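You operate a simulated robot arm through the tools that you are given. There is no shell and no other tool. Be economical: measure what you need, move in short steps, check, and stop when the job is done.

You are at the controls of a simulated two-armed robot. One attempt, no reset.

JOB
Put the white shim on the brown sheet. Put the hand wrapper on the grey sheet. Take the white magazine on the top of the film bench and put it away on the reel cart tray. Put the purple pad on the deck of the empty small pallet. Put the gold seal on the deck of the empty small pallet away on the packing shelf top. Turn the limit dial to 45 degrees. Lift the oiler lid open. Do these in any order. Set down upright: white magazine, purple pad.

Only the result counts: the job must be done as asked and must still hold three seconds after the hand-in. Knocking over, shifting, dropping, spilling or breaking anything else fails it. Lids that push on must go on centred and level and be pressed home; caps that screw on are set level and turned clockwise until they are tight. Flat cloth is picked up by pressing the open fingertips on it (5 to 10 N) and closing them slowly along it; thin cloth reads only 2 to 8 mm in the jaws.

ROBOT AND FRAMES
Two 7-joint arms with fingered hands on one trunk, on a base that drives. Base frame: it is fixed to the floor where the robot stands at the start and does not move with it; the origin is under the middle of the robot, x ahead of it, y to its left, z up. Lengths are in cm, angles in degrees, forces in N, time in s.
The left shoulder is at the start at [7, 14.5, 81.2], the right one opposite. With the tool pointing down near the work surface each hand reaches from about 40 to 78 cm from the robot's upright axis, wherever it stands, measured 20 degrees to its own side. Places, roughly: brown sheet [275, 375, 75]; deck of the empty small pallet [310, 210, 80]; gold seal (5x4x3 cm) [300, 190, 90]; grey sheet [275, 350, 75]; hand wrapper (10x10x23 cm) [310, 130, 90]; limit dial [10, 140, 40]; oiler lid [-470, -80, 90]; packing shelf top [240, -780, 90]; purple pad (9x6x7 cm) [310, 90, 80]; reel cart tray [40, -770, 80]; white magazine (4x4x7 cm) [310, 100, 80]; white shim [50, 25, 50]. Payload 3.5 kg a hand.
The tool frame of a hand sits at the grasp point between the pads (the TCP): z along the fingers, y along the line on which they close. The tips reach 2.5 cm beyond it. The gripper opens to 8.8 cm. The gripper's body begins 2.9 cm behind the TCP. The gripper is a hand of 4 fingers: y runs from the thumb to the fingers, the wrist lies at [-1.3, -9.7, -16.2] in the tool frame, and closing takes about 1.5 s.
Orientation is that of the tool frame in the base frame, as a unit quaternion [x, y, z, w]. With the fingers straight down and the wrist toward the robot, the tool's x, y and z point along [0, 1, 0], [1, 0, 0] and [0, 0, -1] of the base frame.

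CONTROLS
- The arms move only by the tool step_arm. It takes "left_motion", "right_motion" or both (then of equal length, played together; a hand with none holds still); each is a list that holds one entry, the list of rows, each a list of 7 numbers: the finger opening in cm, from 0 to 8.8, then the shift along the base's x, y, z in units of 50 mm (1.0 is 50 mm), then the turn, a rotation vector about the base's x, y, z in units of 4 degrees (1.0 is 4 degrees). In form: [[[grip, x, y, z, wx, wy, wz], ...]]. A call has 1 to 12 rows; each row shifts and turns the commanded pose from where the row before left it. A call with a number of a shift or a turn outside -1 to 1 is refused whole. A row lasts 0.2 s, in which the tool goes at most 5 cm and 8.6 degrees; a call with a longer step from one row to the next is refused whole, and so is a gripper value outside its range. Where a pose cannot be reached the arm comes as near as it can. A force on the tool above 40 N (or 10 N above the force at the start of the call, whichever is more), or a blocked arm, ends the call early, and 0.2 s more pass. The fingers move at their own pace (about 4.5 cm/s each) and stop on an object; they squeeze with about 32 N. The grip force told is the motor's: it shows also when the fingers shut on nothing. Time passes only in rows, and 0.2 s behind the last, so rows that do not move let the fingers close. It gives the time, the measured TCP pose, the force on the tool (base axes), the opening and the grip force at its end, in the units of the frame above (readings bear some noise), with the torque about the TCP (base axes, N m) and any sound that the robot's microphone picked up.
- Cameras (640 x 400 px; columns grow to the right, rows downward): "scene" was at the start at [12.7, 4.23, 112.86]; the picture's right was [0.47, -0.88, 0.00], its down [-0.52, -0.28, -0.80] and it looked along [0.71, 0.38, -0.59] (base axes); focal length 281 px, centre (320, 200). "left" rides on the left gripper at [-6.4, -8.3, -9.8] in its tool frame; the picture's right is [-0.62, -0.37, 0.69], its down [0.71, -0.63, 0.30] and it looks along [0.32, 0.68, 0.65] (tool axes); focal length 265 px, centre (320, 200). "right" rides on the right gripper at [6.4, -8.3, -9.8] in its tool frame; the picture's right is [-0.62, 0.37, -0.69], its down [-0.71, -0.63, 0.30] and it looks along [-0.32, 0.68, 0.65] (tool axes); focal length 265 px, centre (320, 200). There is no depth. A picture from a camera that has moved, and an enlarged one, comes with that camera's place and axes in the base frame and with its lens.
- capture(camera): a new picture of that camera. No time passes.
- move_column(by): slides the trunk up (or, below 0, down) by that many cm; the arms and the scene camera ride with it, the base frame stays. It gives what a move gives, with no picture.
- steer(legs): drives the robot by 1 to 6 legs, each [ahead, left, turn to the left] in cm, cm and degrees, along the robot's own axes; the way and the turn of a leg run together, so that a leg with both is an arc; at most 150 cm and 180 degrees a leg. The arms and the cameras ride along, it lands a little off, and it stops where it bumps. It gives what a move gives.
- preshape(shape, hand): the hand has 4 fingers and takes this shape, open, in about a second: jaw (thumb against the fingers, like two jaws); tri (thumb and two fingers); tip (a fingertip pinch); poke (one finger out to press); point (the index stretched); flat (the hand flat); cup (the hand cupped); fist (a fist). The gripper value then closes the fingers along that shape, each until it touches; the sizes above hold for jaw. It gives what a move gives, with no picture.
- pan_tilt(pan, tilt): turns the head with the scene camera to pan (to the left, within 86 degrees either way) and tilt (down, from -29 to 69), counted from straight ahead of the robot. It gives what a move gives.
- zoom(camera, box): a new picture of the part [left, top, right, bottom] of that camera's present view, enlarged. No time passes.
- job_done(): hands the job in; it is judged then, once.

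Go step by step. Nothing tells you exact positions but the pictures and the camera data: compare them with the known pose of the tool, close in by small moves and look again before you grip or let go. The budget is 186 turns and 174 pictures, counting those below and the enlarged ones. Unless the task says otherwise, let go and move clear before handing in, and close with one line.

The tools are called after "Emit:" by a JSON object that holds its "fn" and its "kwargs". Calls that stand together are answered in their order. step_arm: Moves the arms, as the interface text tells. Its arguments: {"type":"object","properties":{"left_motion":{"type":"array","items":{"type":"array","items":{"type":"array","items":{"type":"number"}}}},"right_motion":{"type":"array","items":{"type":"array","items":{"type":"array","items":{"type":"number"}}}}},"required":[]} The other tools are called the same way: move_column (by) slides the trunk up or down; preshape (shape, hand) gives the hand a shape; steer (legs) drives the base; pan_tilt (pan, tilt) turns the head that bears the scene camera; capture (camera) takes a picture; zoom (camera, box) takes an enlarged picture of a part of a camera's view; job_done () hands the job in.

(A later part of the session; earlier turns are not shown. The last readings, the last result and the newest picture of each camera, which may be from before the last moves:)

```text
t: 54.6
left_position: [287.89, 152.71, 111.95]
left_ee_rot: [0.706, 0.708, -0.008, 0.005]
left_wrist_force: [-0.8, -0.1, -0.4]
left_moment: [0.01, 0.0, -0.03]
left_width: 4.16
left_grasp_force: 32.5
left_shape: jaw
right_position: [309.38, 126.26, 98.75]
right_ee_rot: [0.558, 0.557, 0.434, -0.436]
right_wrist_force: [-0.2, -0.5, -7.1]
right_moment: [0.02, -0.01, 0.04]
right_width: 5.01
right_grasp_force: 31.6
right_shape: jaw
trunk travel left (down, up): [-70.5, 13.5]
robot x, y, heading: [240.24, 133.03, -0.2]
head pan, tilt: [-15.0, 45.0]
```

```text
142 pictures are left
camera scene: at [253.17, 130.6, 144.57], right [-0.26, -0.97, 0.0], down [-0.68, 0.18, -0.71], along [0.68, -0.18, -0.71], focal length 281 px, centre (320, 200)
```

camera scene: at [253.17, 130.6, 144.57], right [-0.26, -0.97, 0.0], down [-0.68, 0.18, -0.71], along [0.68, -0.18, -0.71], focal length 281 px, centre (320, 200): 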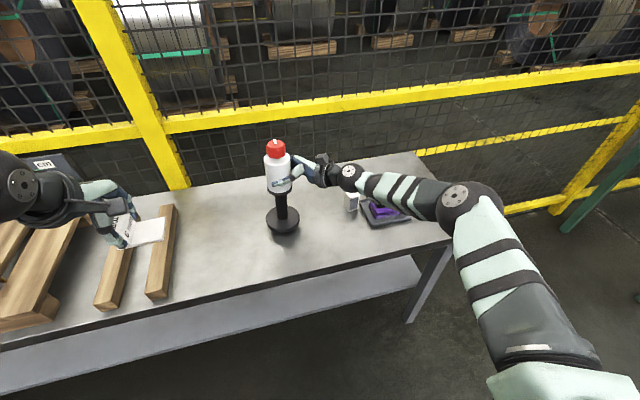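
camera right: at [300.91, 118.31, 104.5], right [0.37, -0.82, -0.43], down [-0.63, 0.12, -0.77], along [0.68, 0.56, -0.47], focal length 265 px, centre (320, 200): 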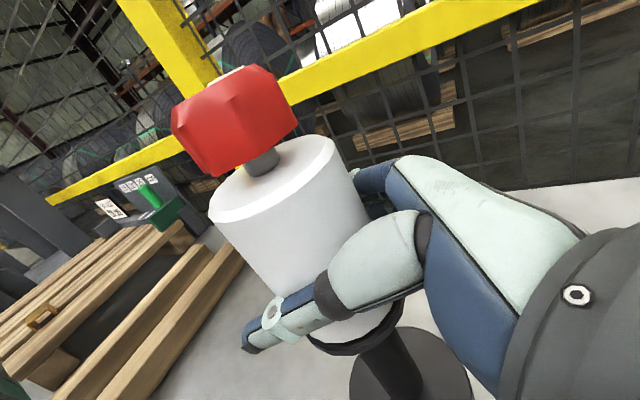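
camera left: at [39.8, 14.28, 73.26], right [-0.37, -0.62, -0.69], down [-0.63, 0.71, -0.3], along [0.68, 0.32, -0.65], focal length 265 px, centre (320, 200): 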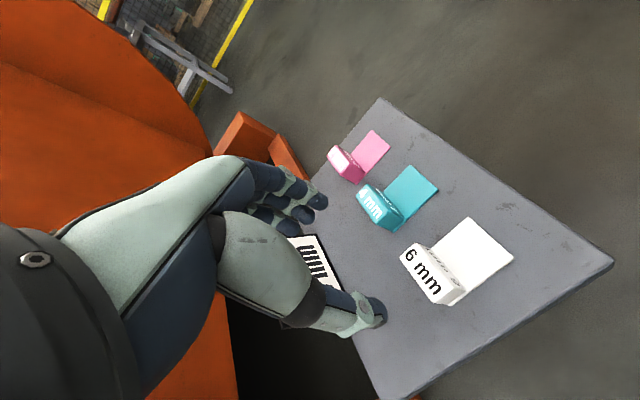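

The whole wrapper lifts (about 0.7 kg). I'll firm the grip command, lift more, pull back from the bench, then drive toward the sheets.

Emit:
{"fn": "step_arm", "kwargs": {"right_motion": [[[4.0, 0, 0, 0, 0, 0, 0], [4.0, 0, 0, 0.4, 0, 0, 0], [4.0, -0.2, 0, 0.6, 0, 0, 0], [4.0, -0.5, 0, 0.6, 0, 0, 0], [4.0, -0.8, 0, 0.4, 0, 0, 0], [4.0, -0.8, 0, 0, 0, 0, 0], [4.0, -0.8, 0, 0, 0, 0, 0], [4.0, -0.8, 0, 0, 0, 0, 0], [4.0, 0, 0, 0, 0, 0, 0]]]}}

Emit:
{"fn": "pan_tilt", "kwargs": {"pan": 60, "tilt": 30}}

Emit:
{"fn": "capture", "kwargs": {"camera": "scene"}}

```text
t: 56.6
left_position: [287.88, 152.72, 111.87]
left_ee_rot: [0.706, 0.708, -0.008, 0.005]
left_wrist_force: [0.7, -0.5, -0.9]
left_moment: [0.02, -0.01, 0.03]
left_width: 4.18
left_grasp_force: 32.0
left_shape: jaw
right_position: [290.07, 126.14, 108.84]
right_ee_rot: [0.558, 0.556, 0.436, -0.435]
right_wrist_force: [0.4, 0.7, -7.4]
right_moment: [-0.01, -0.01, 0.03]
right_width: 4.99
right_grasp_force: 31.5
right_shape: jaw
trunk travel left (down, up): [-70.5, 13.5]
robot x, y, heading: [240.1, 132.35, 0.2]
head pan, tilt: [-15.0, 45.0]
```

```text
t: 58.1
left_position: [287.77, 152.69, 112.0]
left_ee_rot: [0.706, 0.709, -0.007, 0.006]
left_wrist_force: [0.4, -0.1, -0.1]
left_moment: [-0.01, -0.03, 0.01]
left_width: 4.17
left_grasp_force: 32.1
left_shape: jaw
right_position: [289.94, 126.29, 108.85]
right_ee_rot: [0.557, 0.557, 0.435, -0.435]
right_wrist_force: [-0.4, -0.6, -6.6]
right_moment: [-0.05, 0.01, -0.01]
right_width: 4.98
right_grasp_force: 32.2
right_shape: jaw
trunk travel left (down, up): [-70.5, 13.5]
robot x, y, heading: [240.21, 132.37, -0.1]
head pan, tilt: [60.0, 30.0]
```

```text
141 pictures are left
camera scene: at [249.75, 140.54, 146.84], right [0.87, -0.5, 0.0], down [-0.25, -0.43, -0.87], along [0.43, 0.75, -0.5], focal length 281 px, centre (320, 200)
```

scene: 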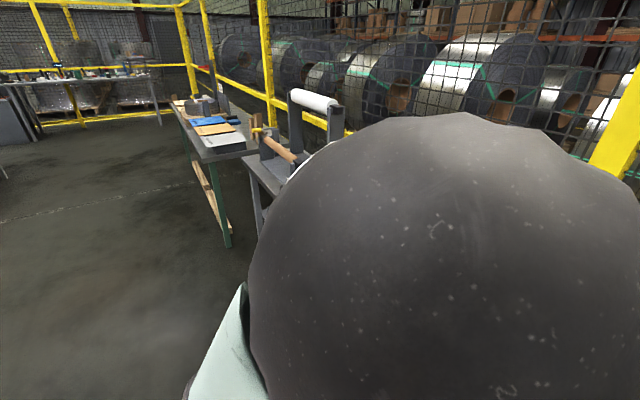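

Emit:
{"fn": "zoom", "kwargs": {"camera": "scene", "box": [150, 70, 350, 200]}}

```text
3.08 times, centred on (250, 135) of scene
camera zoom: at [249.75, 140.54, 146.84], right [0.87, -0.5, 0.0], down [-0.25, -0.43, -0.87], along [0.43, 0.75, -0.5], focal length 866 px, centre (535, 400)
```

zoom: 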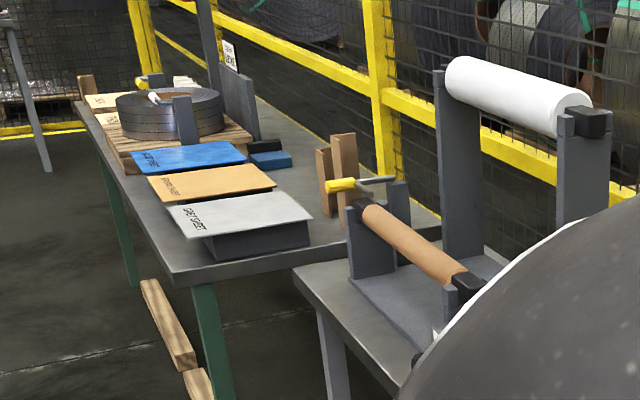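

The sheets are labelled on the far bench: grey nearest, then brown, then blue. I'll drive back a little and strafe left to about (213, 356).

Emit:
{"fn": "steer", "kwargs": {"legs": [[-12, 0, 0], [0, 140, 0], [-15, 76, 0]]}}

Emit:
{"fn": "pan_tilt", "kwargs": {"pan": 10, "tilt": 45}}

Emit:
{"fn": "capture", "kwargs": {"camera": "scene"}}

Emit:
{"fn": "capture", "kwargs": {"camera": "left"}}

```text
t: 69.8
left_position: [259.18, 371.06, 111.93]
left_ee_rot: [0.7, 0.714, -0.008, 0.006]
left_wrist_force: [0.2, 0.3, -0.7]
left_moment: [-0.02, 0.02, 0.01]
left_width: 4.15
left_grasp_force: 31.9
left_shape: jaw
right_position: [261.98, 344.53, 108.88]
right_ee_rot: [0.553, 0.56, 0.433, -0.439]
right_wrist_force: [0.4, -0.9, -7.1]
right_moment: [-0.02, 0.02, 0.02]
right_width: 4.98
right_grasp_force: 31.9
right_shape: jaw
trunk travel left (down, up): [-70.5, 13.5]
robot x, y, heading: [211.54, 350.65, 0.7]
head pan, tilt: [60.0, 30.0]
```

```text
t: 70.9
left_position: [259.14, 371.07, 112.1]
left_ee_rot: [0.701, 0.713, -0.009, 0.008]
left_wrist_force: [0.4, 0.0, 1.0]
left_moment: [-0.03, 0.01, 0.01]
left_width: 4.14
left_grasp_force: 32.0
left_shape: jaw
right_position: [261.83, 344.59, 108.79]
right_ee_rot: [0.553, 0.561, 0.432, -0.438]
right_wrist_force: [0.3, 0.4, -6.4]
right_moment: [-0.03, -0.01, 0.01]
right_width: 4.97
right_grasp_force: 32.0
right_shape: jaw
trunk travel left (down, up): [-70.5, 13.5]
robot x, y, heading: [211.81, 350.3, 1.0]
head pan, tilt: [10.0, 45.0]
```

```text
139 pictures are left
camera scene: at [224.94, 352.02, 144.58], right [0.19, -0.98, 0.0], down [-0.69, -0.13, -0.71], along [0.69, 0.13, -0.71], focal length 281 px, centre (320, 200)
```

scene: 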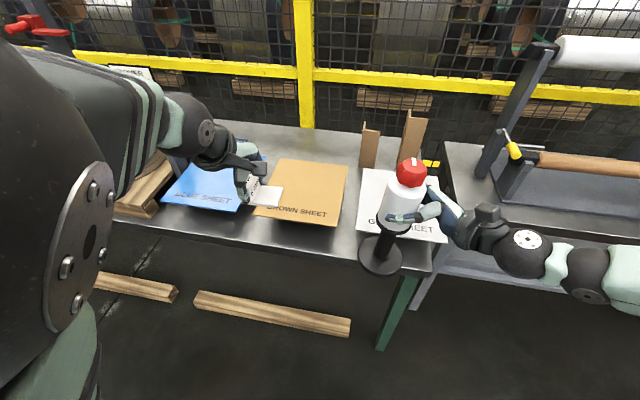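

```text
138 pictures are left
camera left: at [251.04, 364.59, 122.07], right [-0.36, -0.64, -0.68], down [-0.64, 0.7, -0.32], along [0.68, 0.32, -0.66], focal length 265 px, centre (320, 200)
```

left: 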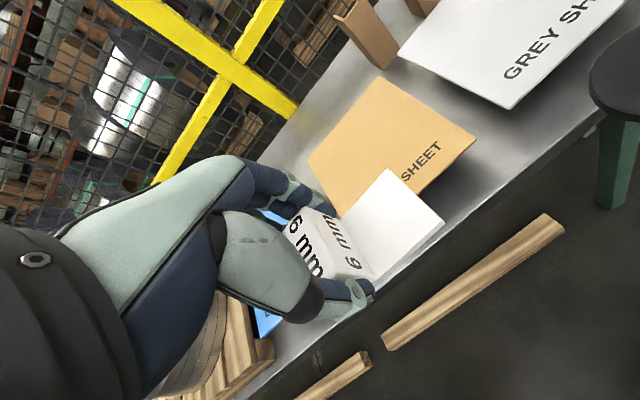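

The brown sheet spans about x 272–302, y 357–380 at z≈86–88. Moving the shim over it and looking again.

Emit:
{"fn": "step_arm", "kwargs": {"left_motion": [[[2, 0.8, 0, -0.2, 0, 0, 0], [2, 0.8, 0, -0.4, 0, 0, 0], [2, 0.8, 0, -0.5, 0, 0, 0], [2, 0.8, 0, -0.5, 0, 0, 0], [2, 0.8, 0, -0.5, 0, 0, 0], [2, 0.4, 0, -0.5, 0, 0, 0], [2, 0, 0, 0, 0, 0, 0]]]}}

Emit:
{"fn": "capture", "kwargs": {"camera": "scene"}}

Emit:
{"fn": "capture", "kwargs": {"camera": "left"}}

```text
t: 72.5
left_position: [281.1, 371.11, 98.96]
left_ee_rot: [0.701, 0.713, -0.008, 0.007]
left_wrist_force: [0.0, -0.3, -0.1]
left_moment: [-0.01, 0.03, 0.02]
left_width: 4.13
left_grasp_force: 32.0
left_shape: jaw
right_position: [261.77, 344.52, 108.93]
right_ee_rot: [0.554, 0.561, 0.433, -0.438]
right_wrist_force: [-0.9, 0.3, -6.9]
right_moment: [0.01, 0.0, 0.0]
right_width: 4.99
right_grasp_force: 32.4
right_shape: jaw
trunk travel left (down, up): [-70.5, 13.5]
robot x, y, heading: [211.93, 350.32, 1.0]
head pan, tilt: [10.0, 45.0]
```

```text
137 pictures are left
camera scene: at [224.87, 351.98, 144.59], right [0.19, -0.98, 0.0], down [-0.69, -0.13, -0.71], along [0.69, 0.13, -0.71], focal length 281 px, centre (320, 200)
```

scene: 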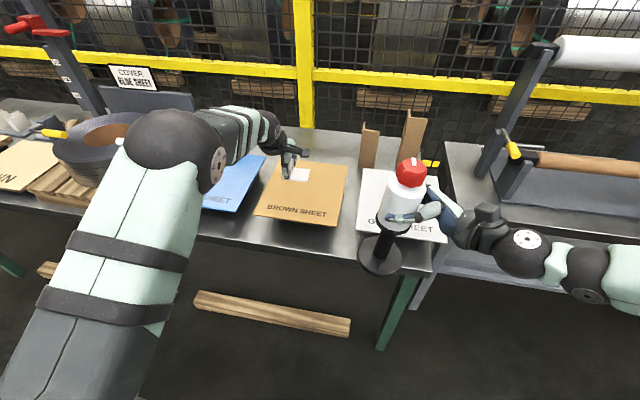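

```text
136 pictures are left
camera left: at [272.97, 364.55, 109.01], right [-0.36, -0.64, -0.68], down [-0.64, 0.7, -0.32], along [0.68, 0.32, -0.66], focal length 265 px, centre (320, 200)
```

left: 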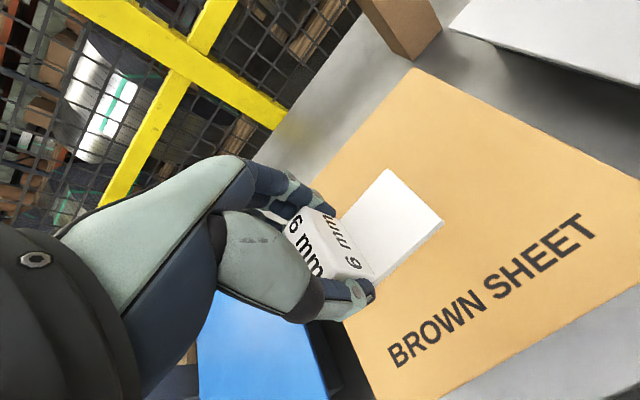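

Emit:
{"fn": "step_arm", "kwargs": {"left_motion": [[[2, 0, -0.3, -0.3, 0, 0, 0], [2, 0, 0, -0.5, 0, 0, 0], [2, 0, 0, -0.4, 0, 0, 0], [2, 0, 0, 0, 0, 0, 0]]]}}

Emit:
{"fn": "zoom", "kwargs": {"camera": "left", "box": [240, 100, 560, 300]}}

Emit:
{"fn": "zoom", "kwargs": {"camera": "scene", "box": [230, 130, 360, 230]}}

```text
t: 73.5
left_position: [281.25, 369.57, 92.97]
left_ee_rot: [0.701, 0.713, -0.008, 0.007]
left_wrist_force: [-0.6, -0.3, 0.0]
left_moment: [0.03, -0.01, 0.01]
left_width: 4.15
left_grasp_force: 32.1
left_shape: jaw
right_position: [261.81, 344.54, 108.83]
right_ee_rot: [0.554, 0.561, 0.432, -0.438]
right_wrist_force: [0.0, -0.2, -7.0]
right_moment: [-0.04, 0.01, -0.01]
right_width: 4.97
right_grasp_force: 31.7
right_shape: jaw
trunk travel left (down, up): [-70.5, 13.5]
robot x, y, heading: [211.82, 350.3, 0.9]
head pan, tilt: [10.0, 45.0]
```

```text
2.00 times, centred on (400, 200) of left
camera zoom: at [273.03, 363.02, 103.05], right [-0.36, -0.64, -0.68], down [-0.64, 0.7, -0.32], along [0.68, 0.32, -0.66], focal length 531 px, centre (160, 200)
```

zoom: 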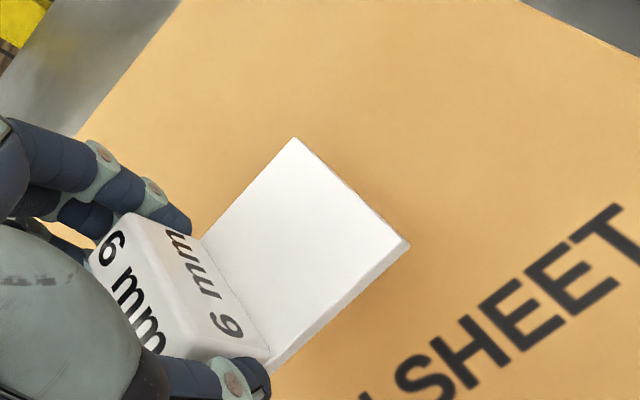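

```text
4.00 times, centred on (295, 180) of scene
camera zoom: at [224.92, 351.96, 144.58], right [0.19, -0.98, 0.0], down [-0.7, -0.13, -0.71], along [0.69, 0.13, -0.71], focal length 1125 px, centre (420, 280)
```

zoom: 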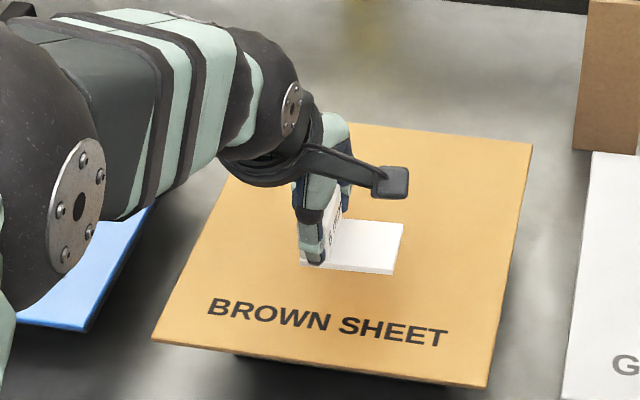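

Emit:
{"fn": "step_arm", "kwargs": {"left_motion": [[[2, 0, 0, -0.1, 0, 0, 0], [2, 0, 0, -0.1, 0, 0, 0], [2, 0, 0, -0.1, 0, 0, 0], [2, 0, 0, 0, 0, 0, 0]]]}}

Emit:
{"fn": "step_arm", "kwargs": {"left_motion": [[[2, 0, 0, -0.1, 0, 0, 0], [2, 0, 0, 0, 0, 0, 0]]]}}

Emit:
{"fn": "step_arm", "kwargs": {"left_motion": [[[2, 0, 0, -0.1, 0, 0, 0], [2, 0, 0, 0, 0, 0, 0]]]}}

```text
t: 74.5
left_position: [281.21, 369.57, 91.46]
left_ee_rot: [0.701, 0.713, -0.008, 0.006]
left_wrist_force: [-0.7, 0.4, -0.9]
left_moment: [0.01, -0.01, -0.02]
left_width: 4.15
left_grasp_force: 31.8
left_shape: jaw
right_position: [261.86, 344.59, 108.81]
right_ee_rot: [0.553, 0.561, 0.433, -0.438]
right_wrist_force: [-0.2, -0.4, -6.3]
right_moment: [-0.03, -0.03, 0.02]
right_width: 4.96
right_grasp_force: 32.3
right_shape: jaw
trunk travel left (down, up): [-70.5, 13.5]
robot x, y, heading: [211.74, 350.37, 0.9]
head pan, tilt: [10.0, 45.0]
```

```text
t: 75.1
left_position: [281.23, 369.61, 90.99]
left_ee_rot: [0.701, 0.713, -0.007, 0.007]
left_wrist_force: [-0.2, 0.9, -0.3]
left_moment: [0.0, -0.02, -0.01]
left_width: 4.2
left_grasp_force: 31.7
left_shape: jaw
right_position: [261.88, 344.54, 108.97]
right_ee_rot: [0.553, 0.561, 0.432, -0.438]
right_wrist_force: [1.0, 0.6, -6.5]
right_moment: [-0.03, -0.02, -0.02]
right_width: 4.95
right_grasp_force: 32.1
right_shape: jaw
trunk travel left (down, up): [-70.5, 13.5]
robot x, y, heading: [212.07, 350.51, 1.1]
head pan, tilt: [10.0, 45.0]
```

```text
t: 75.7
left_position: [281.28, 369.62, 90.42]
left_ee_rot: [0.701, 0.713, -0.007, 0.006]
left_wrist_force: [-0.9, 0.4, -0.8]
left_moment: [0.01, -0.03, 0.01]
left_width: 4.15
left_grasp_force: 31.4
left_shape: jaw
right_position: [261.86, 344.58, 108.92]
right_ee_rot: [0.553, 0.561, 0.432, -0.439]
right_wrist_force: [0.4, -0.5, -7.1]
right_moment: [-0.03, 0.0, -0.01]
right_width: 4.94
right_grasp_force: 32.1
right_shape: jaw
trunk travel left (down, up): [-70.5, 13.5]
robot x, y, heading: [211.84, 350.56, 1.0]
head pan, tilt: [10.0, 45.0]
```

Emit:
{"fn": "step_arm", "kwargs": {"left_motion": [[[2, 0, 0, -0.1, 0, 0, 0], [2, 0, 0, 0, 0, 0, 0]]]}}

Emit:
{"fn": "zoom", "kwargs": {"camera": "left", "box": [240, 100, 560, 300]}}

Emit:
{"fn": "step_arm", "kwargs": {"left_motion": [[[2, 0, 0, -0.1, 0, 0, 0], [2, 0, 0, 0, 0, 0, 0]]]}}

```text
t: 76.3
left_position: [281.24, 369.69, 90.1]
left_ee_rot: [0.701, 0.713, -0.007, 0.007]
left_wrist_force: [-0.4, 0.0, -0.9]
left_moment: [0.0, -0.02, 0.0]
left_width: 4.16
left_grasp_force: 31.7
left_shape: jaw
right_position: [261.84, 344.61, 108.92]
right_ee_rot: [0.553, 0.561, 0.433, -0.439]
right_wrist_force: [0.5, -0.2, -6.5]
right_moment: [-0.06, 0.02, 0.01]
right_width: 4.96
right_grasp_force: 32.0
right_shape: jaw
trunk travel left (down, up): [-70.5, 13.5]
robot x, y, heading: [211.67, 350.82, 0.6]
head pan, tilt: [10.0, 45.0]
```

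```text
2.00 times, centred on (400, 200) of left
camera zoom: at [273.07, 363.14, 100.06], right [-0.36, -0.64, -0.68], down [-0.64, 0.7, -0.32], along [0.68, 0.32, -0.66], focal length 531 px, centre (160, 200)
```

zoom: 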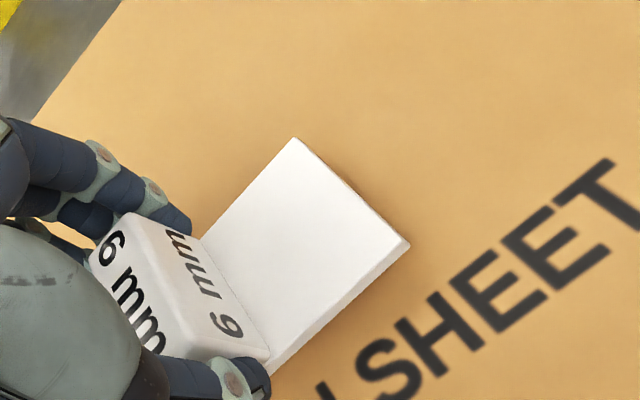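

```text
t: 76.9
left_position: [281.28, 369.54, 89.48]
left_ee_rot: [0.701, 0.713, -0.007, 0.006]
left_wrist_force: [-0.2, 0.0, 0.2]
left_moment: [0.0, -0.02, -0.01]
left_width: 4.18
left_grasp_force: 32.3
left_shape: jaw
right_position: [261.8, 344.56, 108.92]
right_ee_rot: [0.553, 0.561, 0.432, -0.439]
right_wrist_force: [-0.1, 0.6, -5.9]
right_moment: [-0.05, -0.03, 0.02]
right_width: 4.98
right_grasp_force: 31.9
right_shape: jaw
trunk travel left (down, up): [-70.5, 13.5]
robot x, y, heading: [211.83, 350.62, 1.0]
head pan, tilt: [10.0, 45.0]
```

Emit:
{"fn": "step_arm", "kwargs": {"left_motion": [[[2, 0, 0, -0.08, 0, 0, 0], [2, 0, 0, 0, 0, 0, 0]]]}}

Emit:
{"fn": "step_arm", "kwargs": {"left_motion": [[[2, 0, 0, -0.08, 0, 0, 0], [2, 0, 0, 0, 0, 0, 0]]]}}

Emit:
{"fn": "zoom", "kwargs": {"camera": "left", "box": [240, 100, 560, 300]}}

```text
t: 77.5
left_position: [281.09, 369.52, 89.17]
left_ee_rot: [0.701, 0.713, -0.008, 0.007]
left_wrist_force: [0.2, 0.3, 1.7]
left_moment: [0.02, -0.03, 0.0]
left_width: 4.16
left_grasp_force: 31.7
left_shape: jaw
right_position: [261.84, 344.56, 108.98]
right_ee_rot: [0.553, 0.561, 0.432, -0.439]
right_wrist_force: [-0.2, 0.6, -6.6]
right_moment: [0.01, 0.01, -0.01]
right_width: 4.97
right_grasp_force: 31.9
right_shape: jaw
trunk travel left (down, up): [-70.5, 13.5]
robot x, y, heading: [212.08, 350.12, 0.6]
head pan, tilt: [10.0, 45.0]
```

```text
t: 78.1
left_position: [281.17, 369.68, 89.0]
left_ee_rot: [0.7, 0.714, -0.006, 0.008]
left_wrist_force: [-1.0, 0.5, 11.7]
left_moment: [0.03, -0.04, 0.02]
left_width: 4.19
left_grasp_force: 32.0
left_shape: jaw
right_position: [261.62, 344.5, 108.94]
right_ee_rot: [0.552, 0.562, 0.432, -0.438]
right_wrist_force: [0.3, -0.3, -6.3]
right_moment: [-0.04, 0.03, 0.01]
right_width: 4.97
right_grasp_force: 32.6
right_shape: jaw
trunk travel left (down, up): [-70.5, 13.5]
robot x, y, heading: [212.01, 349.91, 1.1]
head pan, tilt: [10.0, 45.0]
```

```text
2.00 times, centred on (400, 200) of left
camera zoom: at [272.95, 363.13, 99.03], right [-0.35, -0.64, -0.68], down [-0.64, 0.7, -0.32], along [0.68, 0.32, -0.66], focal length 531 px, centre (160, 200)
```

zoom: 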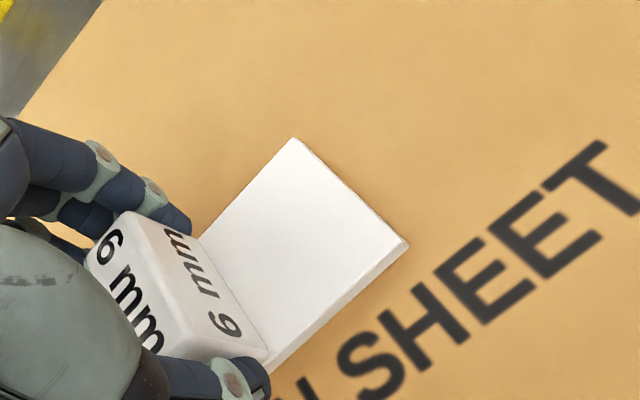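

Contact (about 12 N). Releasing, then rising straight up.

Emit:
{"fn": "step_arm", "kwargs": {"left_motion": [[[2, 0, 0, 0.03, 0, 0, 0], [5, 0, 0, 0, 0, 0, 0], [7, 0, 0, 0, 0, 0, 0], [7, 0, 0, 0, 0, 0, 0], [7, 0, 0, 0, 0, 0, 0], [7, 0, 0, 0.2, 0, 0, 0], [7, 0, 0, 0.5, 0, 0, 0], [7, 0, 0, 0.8, 0, 0, 0], [7, 0, 0, 0.8, 0, 0, 0], [7, 0, 0, 0.8, 0, 0, 0], [7, 0, 0, 0.6, 0, 0, 0]]]}}

Emit:
{"fn": "capture", "kwargs": {"camera": "left"}}

Emit:
{"fn": "capture", "kwargs": {"camera": "scene"}}

```text
t: 80.5
left_position: [281.17, 369.34, 107.21]
left_ee_rot: [0.701, 0.713, -0.008, 0.005]
left_wrist_force: [0.1, -0.4, -0.4]
left_moment: [0.0, 0.04, -0.01]
left_width: 6.98
left_grasp_force: 0.0
left_shape: jaw
right_position: [261.84, 344.55, 108.98]
right_ee_rot: [0.553, 0.561, 0.432, -0.439]
right_wrist_force: [-0.8, 0.7, -6.6]
right_moment: [-0.07, 0.02, -0.03]
right_width: 4.97
right_grasp_force: 32.1
right_shape: jaw
trunk travel left (down, up): [-70.5, 13.5]
robot x, y, heading: [211.98, 350.73, 0.9]
head pan, tilt: [10.0, 45.0]
```

```text
131 pictures are left
camera left: at [272.93, 362.89, 117.37], right [-0.36, -0.64, -0.68], down [-0.64, 0.7, -0.32], along [0.68, 0.32, -0.66], focal length 265 px, centre (320, 200)
```

left: 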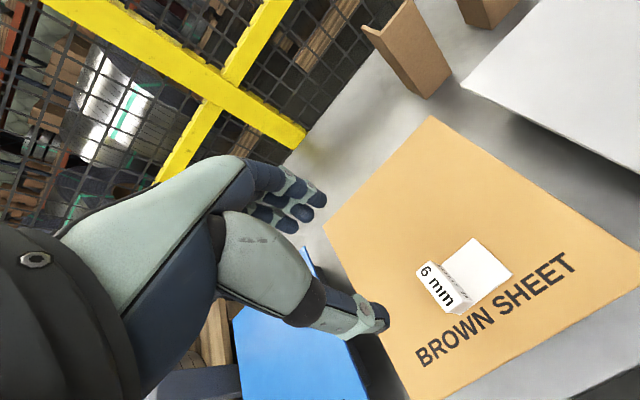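

```text
130 pictures are left
camera scene: at [224.88, 351.99, 144.58], right [0.19, -0.98, 0.0], down [-0.69, -0.13, -0.71], along [0.69, 0.13, -0.71], focal length 281 px, centre (320, 200)
```

scene: 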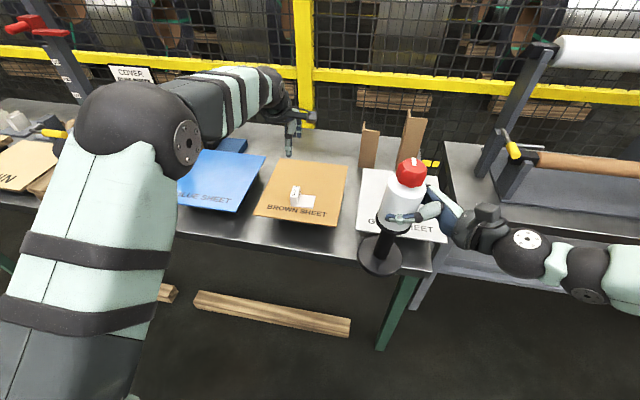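

The white shim rests on the brown sheet. The grey sheet is centred near (285, 339), so I'll carry the wrapper over it.

Emit:
{"fn": "step_arm", "kwargs": {"right_motion": [[[4, 0.7, -0.2, 0, 0, 0, 0], [4, 0.7, -0.2, 0, 0, 0, 0], [4, 0.7, -0.2, 0, 0, 0, 0], [4, 0.7, -0.2, 0, 0, 0, 0], [4, 0.7, -0.2, 0, 0, 0, 0], [4, 0.7, -0.2, 0, 0, 0, 0], [4, 0, 0, 0, 0, 0, 0]]]}}

Emit:
{"fn": "capture", "kwargs": {"camera": "scene"}}

Emit:
{"fn": "capture", "kwargs": {"camera": "left"}}

```text
t: 82.1
left_position: [281.18, 369.28, 107.35]
left_ee_rot: [0.701, 0.713, -0.007, 0.004]
left_wrist_force: [-1.4, -0.1, -1.1]
left_moment: [0.03, -0.01, -0.02]
left_width: 6.98
left_grasp_force: 0.1
left_shape: jaw
right_position: [282.62, 338.89, 109.01]
right_ee_rot: [0.554, 0.561, 0.431, -0.439]
right_wrist_force: [0.9, 0.1, -6.9]
right_moment: [-0.05, 0.05, 0.02]
right_width: 4.91
right_grasp_force: 32.1
right_shape: jaw
trunk travel left (down, up): [-70.5, 13.5]
robot x, y, heading: [212.05, 350.29, 0.8]
head pan, tilt: [10.0, 45.0]
```

```text
129 pictures are left
camera scene: at [224.9, 351.98, 144.58], right [0.19, -0.98, 0.0], down [-0.69, -0.13, -0.71], along [0.69, 0.13, -0.71], focal length 281 px, centre (320, 200)
```

scene: 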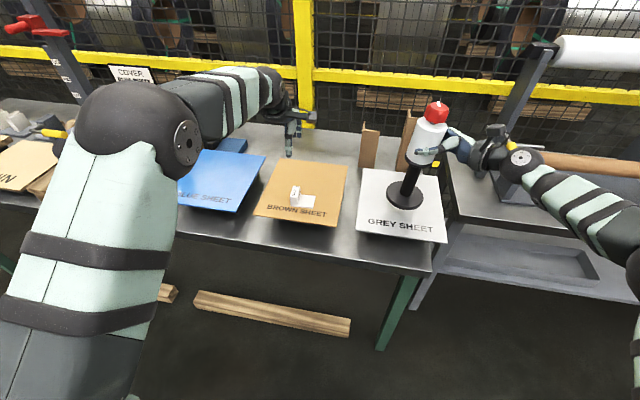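

```text
128 pictures are left
camera left: at [272.97, 362.88, 117.32], right [-0.36, -0.64, -0.68], down [-0.64, 0.7, -0.32], along [0.68, 0.32, -0.66], focal length 265 px, centre (320, 200)
```

left: 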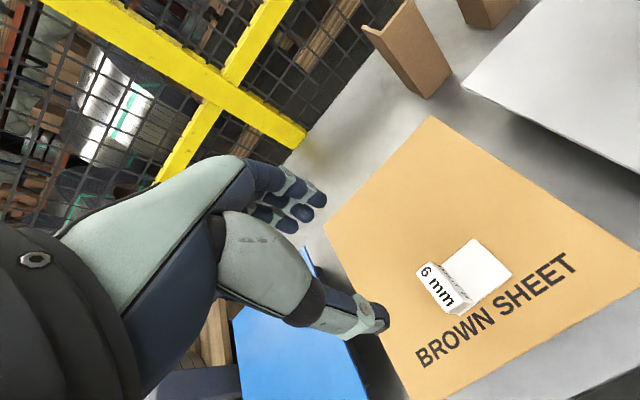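

Emit:
{"fn": "step_arm", "kwargs": {"right_motion": [[[4, 0, 0, -0.3, 0, 0, 0], [4, 0, 0, -0.3, 0, 0, 0], [4, 0, 0, 0, 0, 0, 0]]]}}

Emit:
{"fn": "zoom", "kwargs": {"camera": "scene", "box": [340, 90, 480, 260]}}

```text
t: 82.9
left_position: [281.13, 369.36, 107.18]
left_ee_rot: [0.701, 0.713, -0.007, 0.007]
left_wrist_force: [0.2, 0.3, -0.4]
left_moment: [0.02, 0.03, 0.01]
left_width: 6.97
left_grasp_force: 0.0
left_shape: jaw
right_position: [282.77, 338.69, 105.9]
right_ee_rot: [0.553, 0.561, 0.433, -0.438]
right_wrist_force: [-0.5, -0.8, -7.0]
right_moment: [0.0, 0.07, 0.02]
right_width: 4.87
right_grasp_force: 31.7
right_shape: jaw
trunk travel left (down, up): [-70.5, 13.5]
robot x, y, heading: [211.62, 350.31, 0.9]
head pan, tilt: [10.0, 45.0]
```

```text
2.35 times, centred on (410, 175) of scene
camera zoom: at [224.96, 352.01, 144.58], right [0.19, -0.98, 0.0], down [-0.7, -0.13, -0.71], along [0.69, 0.13, -0.71], focal length 662 px, centre (108, 259)
```

zoom: 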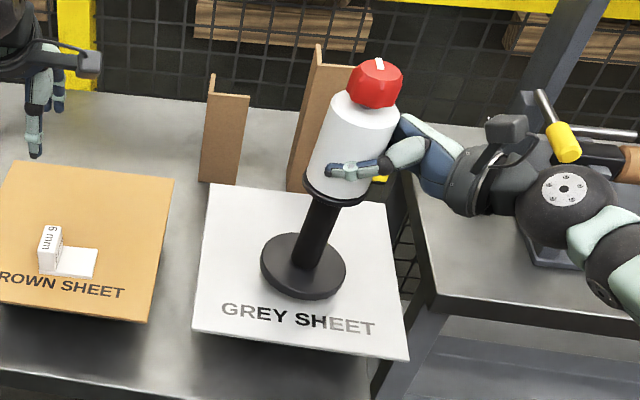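

Emit:
{"fn": "step_arm", "kwargs": {"right_motion": [[[4, 0, 0, -0.1, -0.5, 0, 0], [4, 0, 0, -0.1, -0.5, 0, 0], [4, 0, 0, -0.05, -0.2, 0, 0], [4, 0, 0, 0, 0, 0, 0]]]}}

Emit:
{"fn": "zoom", "kwargs": {"camera": "scene", "box": [340, 90, 480, 260]}}

Emit:
{"fn": "step_arm", "kwargs": {"right_motion": [[[4, 0, 0, -0.1, 0, 0, 0], [4, 0, 0, 0, 0, 0, 0]]]}}

```text
t: 83.9
left_position: [281.27, 369.37, 107.17]
left_ee_rot: [0.701, 0.713, -0.008, 0.006]
left_wrist_force: [0.2, -0.6, 0.6]
left_moment: [0.02, 0.01, 0.03]
left_width: 6.96
left_grasp_force: 0.0
left_shape: jaw
right_position: [282.97, 338.54, 104.66]
right_ee_rot: [0.572, 0.578, 0.408, -0.416]
right_wrist_force: [-0.4, -0.4, -7.0]
right_moment: [0.02, 0.02, -0.01]
right_width: 4.89
right_grasp_force: 31.9
right_shape: jaw
trunk travel left (down, up): [-70.5, 13.5]
robot x, y, heading: [211.51, 350.23, 0.8]
head pan, tilt: [10.0, 45.0]
```

```text
2.35 times, centred on (410, 175) of scene
camera zoom: at [225.0, 352.0, 144.57], right [0.19, -0.98, 0.0], down [-0.7, -0.13, -0.71], along [0.69, 0.13, -0.71], focal length 662 px, centre (108, 259)
```

zoom: 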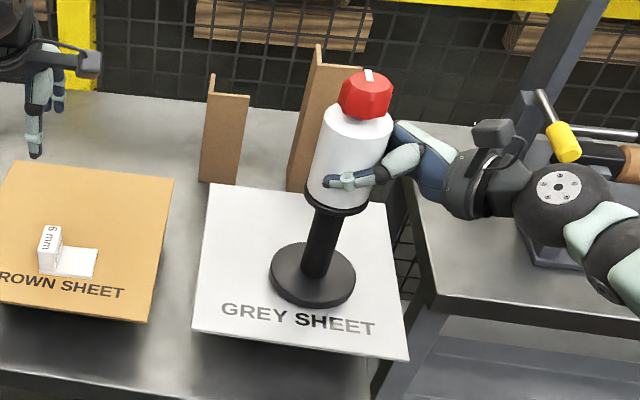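

```text
t: 84.5
left_position: [281.19, 369.36, 107.27]
left_ee_rot: [0.701, 0.713, -0.008, 0.007]
left_wrist_force: [0.0, 0.1, 0.3]
left_moment: [0.01, 0.02, 0.03]
left_width: 6.99
left_grasp_force: 0.1
left_shape: jaw
right_position: [282.84, 338.53, 104.2]
right_ee_rot: [0.571, 0.579, 0.408, -0.415]
right_wrist_force: [0.5, -0.2, -6.6]
right_moment: [0.02, -0.02, -0.02]
right_width: 4.9
right_grasp_force: 31.3
right_shape: jaw
trunk travel left (down, up): [-70.5, 13.5]
robot x, y, heading: [211.71, 350.42, 1.0]
head pan, tilt: [10.0, 45.0]
```

Now vertical. Lowering in small steps to contact.

Emit:
{"fn": "step_arm", "kwargs": {"right_motion": [[[4, 0, 0, -0.1, 0, 0, 0], [4, 0, 0, 0, 0, 0, 0]]]}}

Emit:
{"fn": "step_arm", "kwargs": {"right_motion": [[[4, 0, 0, -0.1, 0, 0, 0], [4, 0, 0, 0, 0, 0, 0]]]}}

Emit:
{"fn": "step_arm", "kwargs": {"right_motion": [[[4, 0, 0, -0.1, 0, 0, 0], [4, 0, 0, 0, 0, 0, 0]]]}}

```text
t: 85.1
left_position: [281.13, 369.31, 107.23]
left_ee_rot: [0.701, 0.713, -0.007, 0.006]
left_wrist_force: [-0.1, -0.4, -0.2]
left_moment: [0.01, -0.01, -0.04]
left_width: 6.99
left_grasp_force: 0.0
left_shape: jaw
right_position: [282.76, 338.55, 103.87]
right_ee_rot: [0.57, 0.579, 0.41, -0.415]
right_wrist_force: [1.5, -0.4, -1.6]
right_moment: [0.01, -0.05, -0.05]
right_width: 4.92
right_grasp_force: 31.7
right_shape: jaw
trunk travel left (down, up): [-70.5, 13.5]
robot x, y, heading: [211.84, 350.24, 0.8]
head pan, tilt: [10.0, 45.0]
```

```text
t: 85.7
left_position: [281.05, 369.32, 107.33]
left_ee_rot: [0.701, 0.713, -0.007, 0.008]
left_wrist_force: [0.2, 0.3, -0.7]
left_moment: [-0.02, 0.0, -0.01]
left_width: 6.93
left_grasp_force: 0.1
left_shape: jaw
right_position: [282.74, 338.61, 103.44]
right_ee_rot: [0.57, 0.58, 0.411, -0.413]
right_wrist_force: [2.2, -3.6, 8.8]
right_moment: [0.19, -0.2, -0.07]
right_width: 4.84
right_grasp_force: 32.4
right_shape: jaw
trunk travel left (down, up): [-70.5, 13.5]
robot x, y, heading: [211.88, 350.07, 0.8]
head pan, tilt: [10.0, 45.0]
```

```text
t: 86.3
left_position: [280.84, 369.3, 107.57]
left_ee_rot: [0.7, 0.714, -0.006, 0.007]
left_wrist_force: [0.4, -0.4, -0.1]
left_moment: [0.01, 0.0, 0.0]
left_width: 6.96
left_grasp_force: 0.0
left_shape: jaw
right_position: [282.65, 338.57, 103.41]
right_ee_rot: [0.568, 0.58, 0.413, -0.412]
right_wrist_force: [4.8, -2.9, 23.0]
right_moment: [0.28, -0.5, -0.13]
right_width: 4.79
right_grasp_force: 31.9
right_shape: jaw
trunk travel left (down, up): [-70.5, 13.5]
robot x, y, heading: [211.78, 350.56, 0.8]
head pan, tilt: [10.0, 45.0]
```

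Seated. Easing the pressure and opening.

Emit:
{"fn": "step_arm", "kwargs": {"right_motion": [[[4, 0, 0, 0.13, 0, 0, 0], [5.5, 0, 0, 0, 0, 0, 0], [7, 0, 0, 0, 0, 0, 0], [8.8, 0, 0, 0, 0, 0, 0], [8.8, 0, 0, 0, 0, 0, 0], [8.8, 0, 0, 0, 0, 0, 0], [8.8, 0, 0, 0, 0, 0, 0]]]}}

Emit:
{"fn": "zoom", "kwargs": {"camera": "scene", "box": [340, 90, 480, 260]}}

Emit:
{"fn": "capture", "kwargs": {"camera": "right"}}

```text
t: 87.9
left_position: [281.05, 369.29, 107.31]
left_ee_rot: [0.701, 0.713, -0.006, 0.007]
left_wrist_force: [0.4, 0.3, -0.2]
left_moment: [0.01, 0.02, 0.0]
left_width: 6.97
left_grasp_force: 0.1
left_shape: jaw
right_position: [282.82, 338.61, 103.27]
right_ee_rot: [0.571, 0.579, 0.409, -0.415]
right_wrist_force: [-0.1, 0.2, 0.0]
right_moment: [0.04, -0.02, 0.0]
right_width: 8.78
right_grasp_force: 0.0
right_shape: jaw
trunk travel left (down, up): [-70.5, 13.5]
robot x, y, heading: [211.68, 350.35, 1.1]
head pan, tilt: [10.0, 45.0]
```

```text
2.35 times, centred on (410, 175) of scene
camera zoom: at [224.81, 352.02, 144.59], right [0.19, -0.98, 0.0], down [-0.69, -0.13, -0.71], along [0.69, 0.13, -0.71], focal length 662 px, centre (108, 259)
```

zoom: 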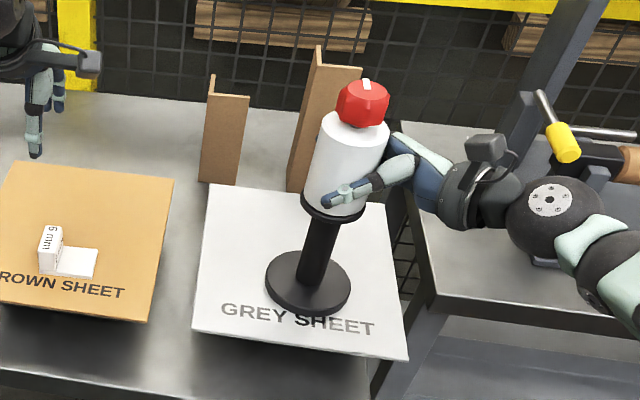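

```text
124 pictures are left
camera right: at [274.53, 331.32, 112.64], right [0.38, -0.85, -0.36], down [-0.63, 0.05, -0.77], along [0.68, 0.52, -0.52], focal length 265 px, centre (320, 200)
```

right: 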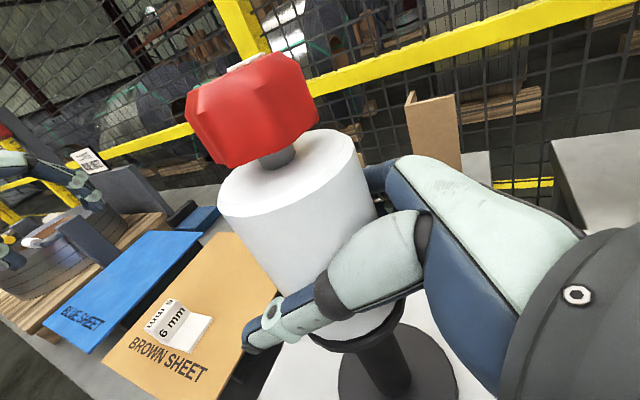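

Standing free. Backing the hand straight out along −y, then raising it.

Emit:
{"fn": "step_arm", "kwargs": {"right_motion": [[[8.8, 0, -0.3, 0, 0, 0, 0], [8.8, 0, -0.5, 0.1, 0, 0, 0], [8.8, 0, -0.6, 0.1, 0, 0, 0], [8.8, -0.2, -0.6, 0.2, 0, 0, 0], [8.8, -0.5, -0.4, 0.3, 0, 0, 0], [8.8, -0.6, 0, 0.4, 0, 0, 0], [8.8, -0.6, 0, 0.4, 0, 0, 0], [8.8, -0.6, 0, 0.4, 0, 0, 0]]]}}

Emit:
{"fn": "capture", "kwargs": {"camera": "scene"}}

```text
t: 89.7
left_position: [280.9, 369.47, 107.36]
left_ee_rot: [0.701, 0.713, -0.006, 0.007]
left_wrist_force: [0.1, 0.1, -0.6]
left_moment: [-0.02, -0.02, -0.01]
left_width: 6.97
left_grasp_force: 0.0
left_shape: jaw
right_position: [269.88, 326.5, 113.09]
right_ee_rot: [0.571, 0.579, 0.409, -0.414]
right_wrist_force: [0.3, -0.6, 0.5]
right_moment: [-0.03, -0.01, -0.03]
right_width: 8.75
right_grasp_force: 0.1
right_shape: jaw
trunk travel left (down, up): [-70.5, 13.5]
robot x, y, heading: [211.94, 350.35, 1.0]
head pan, tilt: [10.0, 45.0]
```

```text
123 pictures are left
camera scene: at [224.59, 352.02, 144.61], right [0.19, -0.98, 0.0], down [-0.69, -0.13, -0.71], along [0.7, 0.13, -0.71], focal length 281 px, centre (320, 200)
```

scene: 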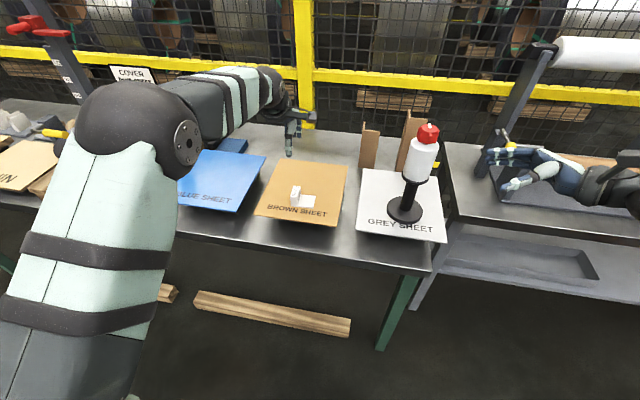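

Both placed well. Now I'll turn the right hand back to point down and pull the left hand in, then drive back to the pallet.

Emit:
{"fn": "step_arm", "kwargs": {"left_motion": [[[7, -0.5, 0, 0.1, 0, 0, 0], [7, -0.5, 0, 0.1, 0, 0, 0], [7, -0.5, 0, 0.1, 0, 0, 0], [7, -0.5, 0, 0.1, 0, 0, 0], [7, -0.5, 0, 0.1, 0, 0, 0], [7, -0.5, 0, 0.1, 0, 0, 0], [7, -0.5, 0, 0.1, 0, 0, 0], [7, -0.5, 0, 0.1, 0, 0, 0], [7, -0.5, 0, 0.1, 0, 0, 0], [7, 0, 0, 0, 0, 0, 0], [7, 0, 0, 0, 0, 0, 0], [7, 0, 0, 0, 0, 0, 0]]], "right_motion": [[[8.8, -0.1, 0, 0, -1, 0, 0], [8.8, -0.1, 0, 0, -1, 0, 0], [8.8, -0.1, 0, 0, -1, 0, 0], [8.8, -0.1, 0, 0, -1, 0, 0], [8.8, -0.1, 0, 0, -1, 0, 0], [8.8, -0.1, 0, 0, -1, 0, 0], [8.8, -0.1, 0, 0, -1, 0, 0], [8.8, -0.1, 0, 0, -1, 0, 0], [8.8, -0.1, 0, 0, -1, 0, 0], [8.8, 0, 0, 0, -1, 0, 0], [8.8, 0, 0, 0, -1, 0, 0], [8.8, 0, 0, 0, -1, 0, 0]]]}}

Emit:
{"fn": "step_arm", "kwargs": {"right_motion": [[[8.8, 0, 0, 0, -1, 0, 0], [8.8, 0, 0, 0, -1, 0, 0], [8.8, 0, 0, 0, -1, 0, 0], [8.8, 0, 0, 0, -1, 0, 0], [8.8, 0, 0, 0, -1, 0, 0], [8.8, 0, 0, 0, -0.8, 0, 0]]]}}

Emit:
{"fn": "steer", "kwargs": {"legs": [[10, -150, -1], [17, -28, 0]]}}

Emit:
{"fn": "pan_tilt", "kwargs": {"pan": 5, "tilt": 45}}

Emit:
{"fn": "capture", "kwargs": {"camera": "scene"}}

Emit:
{"fn": "capture", "kwargs": {"camera": "left"}}

```text
t: 92.3
left_position: [258.52, 369.71, 111.82]
left_ee_rot: [0.701, 0.713, -0.008, 0.006]
left_wrist_force: [-0.2, 0.9, 0.5]
left_moment: [-0.01, 0.0, 0.01]
left_width: 6.97
left_grasp_force: 0.0
left_shape: jaw
left hand out of reach, approached as far as the arm can: row 8
right_position: [265.71, 326.86, 112.9]
right_ee_rot: [0.691, 0.694, 0.137, -0.145]
right_wrist_force: [-0.3, -0.5, -0.7]
right_moment: [-0.01, -0.01, 0.01]
right_width: 8.77
right_grasp_force: 0.0
right_shape: jaw
trunk travel left (down, up): [-70.5, 13.5]
robot x, y, heading: [211.73, 350.18, 0.8]
head pan, tilt: [10.0, 45.0]
```

```text
t: 93.7
left_position: [258.52, 369.61, 111.76]
left_ee_rot: [0.701, 0.713, -0.008, 0.006]
left_wrist_force: [0.2, 0.0, 0.4]
left_moment: [-0.02, 0.0, 0.03]
left_width: 6.97
left_grasp_force: 0.1
left_shape: jaw
right_position: [265.78, 326.63, 113.02]
right_ee_rot: [0.706, 0.709, -0.006, -0.004]
right_wrist_force: [-0.5, -0.3, 0.7]
right_moment: [0.0, 0.02, 0.01]
right_width: 8.77
right_grasp_force: 0.1
right_shape: jaw
trunk travel left (down, up): [-70.5, 13.5]
robot x, y, heading: [211.51, 350.47, 1.2]
head pan, tilt: [10.0, 45.0]
```

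```text
refused: leg 1 is longer than a leg can be; nothing moved
```

```text
t: 94.4
left_position: [258.58, 369.59, 111.89]
left_ee_rot: [0.701, 0.714, -0.007, 0.007]
left_wrist_force: [-0.8, -0.1, 0.5]
left_moment: [0.02, 0.02, 0.0]
left_width: 6.96
left_grasp_force: 0.1
left_shape: jaw
right_position: [265.71, 326.6, 112.95]
right_ee_rot: [0.706, 0.709, -0.006, -0.005]
right_wrist_force: [-0.6, 0.4, -0.3]
right_moment: [-0.02, 0.03, -0.01]
right_width: 8.77
right_grasp_force: 0.1
right_shape: jaw
trunk travel left (down, up): [-70.5, 13.5]
robot x, y, heading: [211.89, 350.29, 0.9]
head pan, tilt: [5.0, 45.0]
```

```text
122 pictures are left
camera scene: at [224.93, 351.33, 144.59], right [0.1, -0.99, 0.0], down [-0.7, -0.07, -0.71], along [0.7, 0.07, -0.71], focal length 281 px, centre (320, 200)
```

scene: 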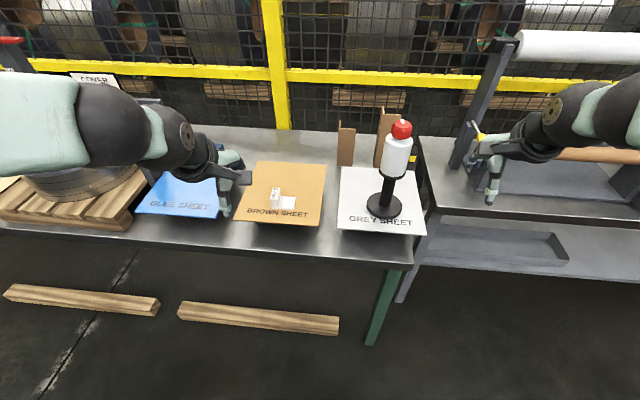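

```text
121 pictures are left
camera left: at [250.4, 363.14, 121.91], right [-0.36, -0.64, -0.68], down [-0.64, 0.7, -0.32], along [0.68, 0.32, -0.66], focal length 265 px, centre (320, 200)
```

left: 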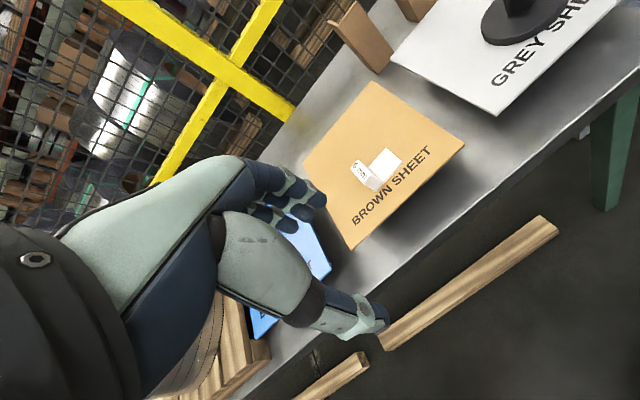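

The leg was just too long. Driving again: strafe right at constant x first, then forward.

Emit:
{"fn": "steer", "kwargs": {"legs": [[0, -120, -1], [14, -45, 0], [12, -13, 0]]}}

Emit:
{"fn": "capture", "kwargs": {"camera": "scene"}}

Emit:
{"fn": "capture", "kwargs": {"camera": "left"}}

```text
t: 103.9
left_position: [287.55, 194.14, 111.92]
left_ee_rot: [0.702, 0.712, -0.008, 0.008]
left_wrist_force: [-1.0, 0.6, -0.7]
left_moment: [-0.02, 0.02, 0.05]
left_width: 6.93
left_grasp_force: 0.0
left_shape: jaw
right_position: [294.61, 151.07, 113.03]
right_ee_rot: [0.706, 0.708, -0.005, -0.003]
right_wrist_force: [0.1, -0.5, -0.3]
right_moment: [-0.04, 0.01, -0.02]
right_width: 8.78
right_grasp_force: 0.0
right_shape: jaw
trunk travel left (down, up): [-70.5, 13.5]
robot x, y, heading: [240.82, 174.77, 0.7]
head pan, tilt: [5.0, 45.0]
```

```text
120 pictures are left
camera scene: at [253.86, 175.95, 144.61], right [0.1, -1.0, 0.0], down [-0.7, -0.07, -0.71], along [0.7, 0.07, -0.71], focal length 281 px, centre (320, 200)
```

scene: 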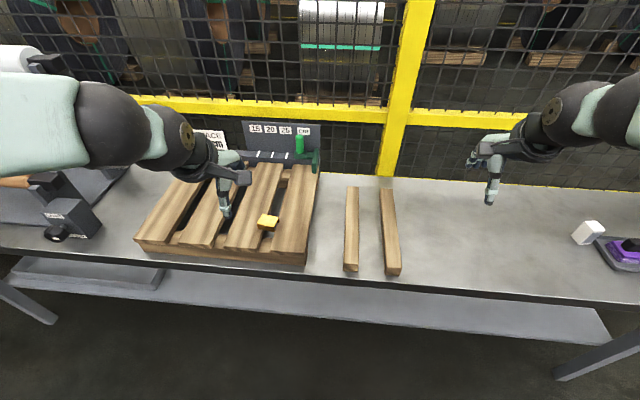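

```text
119 pictures are left
camera left: at [279.41, 187.65, 121.96], right [-0.36, -0.64, -0.68], down [-0.64, 0.7, -0.32], along [0.68, 0.32, -0.66], focal length 265 px, centre (320, 200)
```

left: 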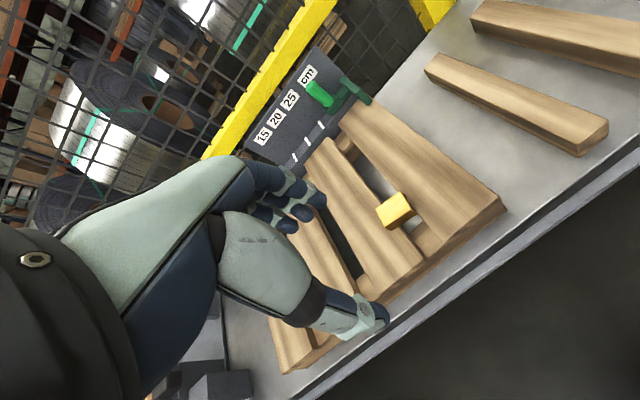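

Emit:
{"fn": "zoom", "kwargs": {"camera": "left", "box": [330, 150, 490, 270]}}

Emit:
{"fn": "zoom", "kwargs": {"camera": "scene", "box": [200, 160, 340, 260]}}

```text
3.33 times, centred on (410, 210) of left
camera zoom: at [279.41, 187.65, 121.96], right [-0.36, -0.64, -0.68], down [-0.64, 0.7, -0.32], along [0.68, 0.32, -0.66], focal length 885 px, centre (20, 167)
```

zoom: 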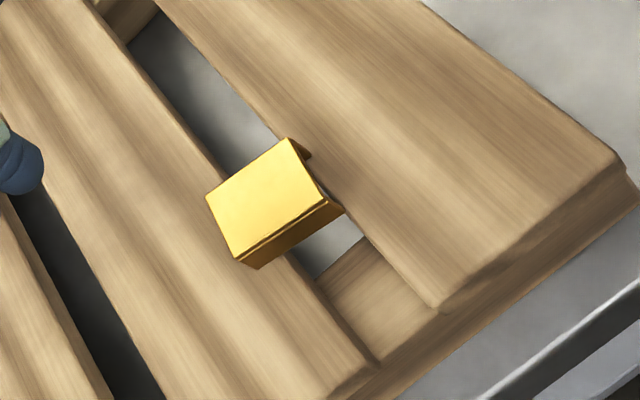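

```text
4.00 times, centred on (270, 210) of scene
camera zoom: at [253.86, 175.95, 144.61], right [0.1, -1.0, 0.0], down [-0.7, -0.07, -0.71], along [0.7, 0.07, -0.71], focal length 1125 px, centre (520, 160)
```

zoom: 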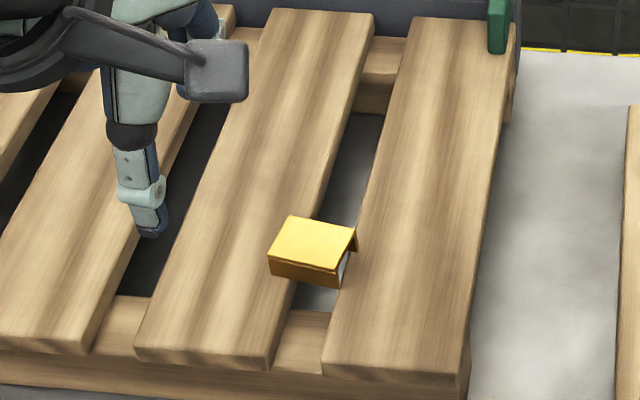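

The gold seal is a small folded channel at about (297.3, 193.1), top z≈92, turned about −9°. I'll bring the left hand above it, aligned.

Emit:
{"fn": "step_arm", "kwargs": {"left_motion": [[[6.5, 0.5, -0.05, -0.4, 0, 0, -0.5], [6.5, 0.5, -0.05, -0.6, 0, 0, -0.5], [6.5, 0.5, -0.05, -0.6, 0, 0, -0.5], [6.5, 0.46, -0.05, -0.6, 0, 0, -0.5], [6.5, 0, 0, -0.6, 0, 0, 0], [6.5, 0, 0, -0.3, 0, 0, 0], [6.5, 0, 0, 0, 0, 0, 0]]]}}

Emit:
{"fn": "zoom", "kwargs": {"camera": "left", "box": [220, 130, 460, 310]}}

Emit:
{"fn": "zoom", "kwargs": {"camera": "scene", "box": [200, 160, 340, 260]}}

```text
t: 105.5
left_position: [297.42, 192.94, 96.3]
left_ee_rot: [0.75, 0.661, -0.009, 0.005]
left_wrist_force: [0.2, 0.2, -0.2]
left_moment: [0.0, 0.03, 0.02]
left_width: 6.52
left_grasp_force: 0.1
left_shape: jaw
right_position: [294.79, 150.92, 113.01]
right_ee_rot: [0.706, 0.708, -0.004, -0.005]
right_wrist_force: [-0.2, -1.0, -1.0]
right_moment: [0.03, 0.0, -0.02]
right_width: 8.77
right_grasp_force: 0.1
right_shape: jaw
trunk travel left (down, up): [-70.5, 13.5]
robot x, y, heading: [240.78, 174.77, 0.8]
head pan, tilt: [5.0, 45.0]
```

```text
2.22 times, centred on (340, 220) of left
camera zoom: at [288.45, 187.74, 106.33], right [-0.45, -0.58, -0.68], down [-0.54, 0.78, -0.32], along [0.72, 0.22, -0.66], focal length 590 px, centre (276, 156)
```

zoom: 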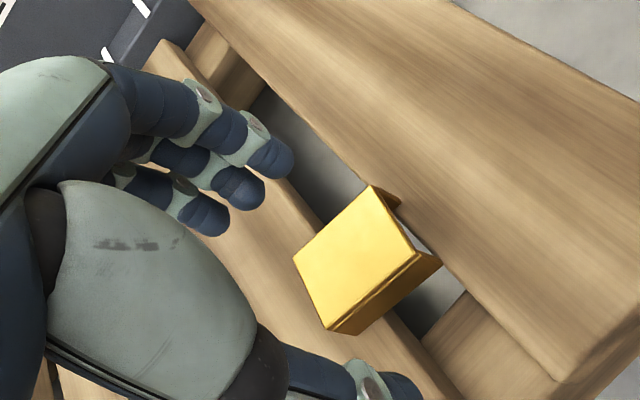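

```text
4.00 times, centred on (270, 210) of scene
camera zoom: at [254.06, 175.75, 144.59], right [0.1, -1.0, 0.0], down [-0.7, -0.07, -0.71], along [0.7, 0.07, -0.71], focal length 1125 px, centre (520, 160)
```

zoom: 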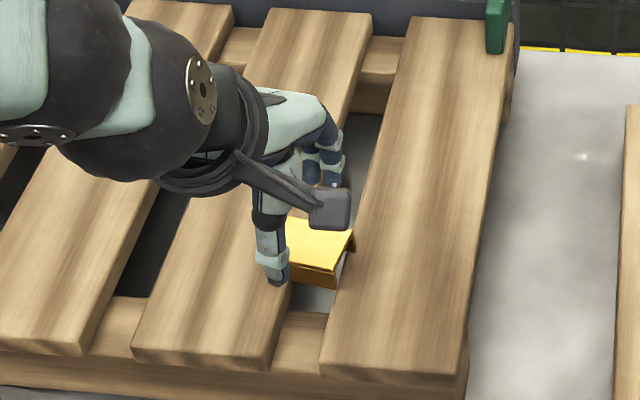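

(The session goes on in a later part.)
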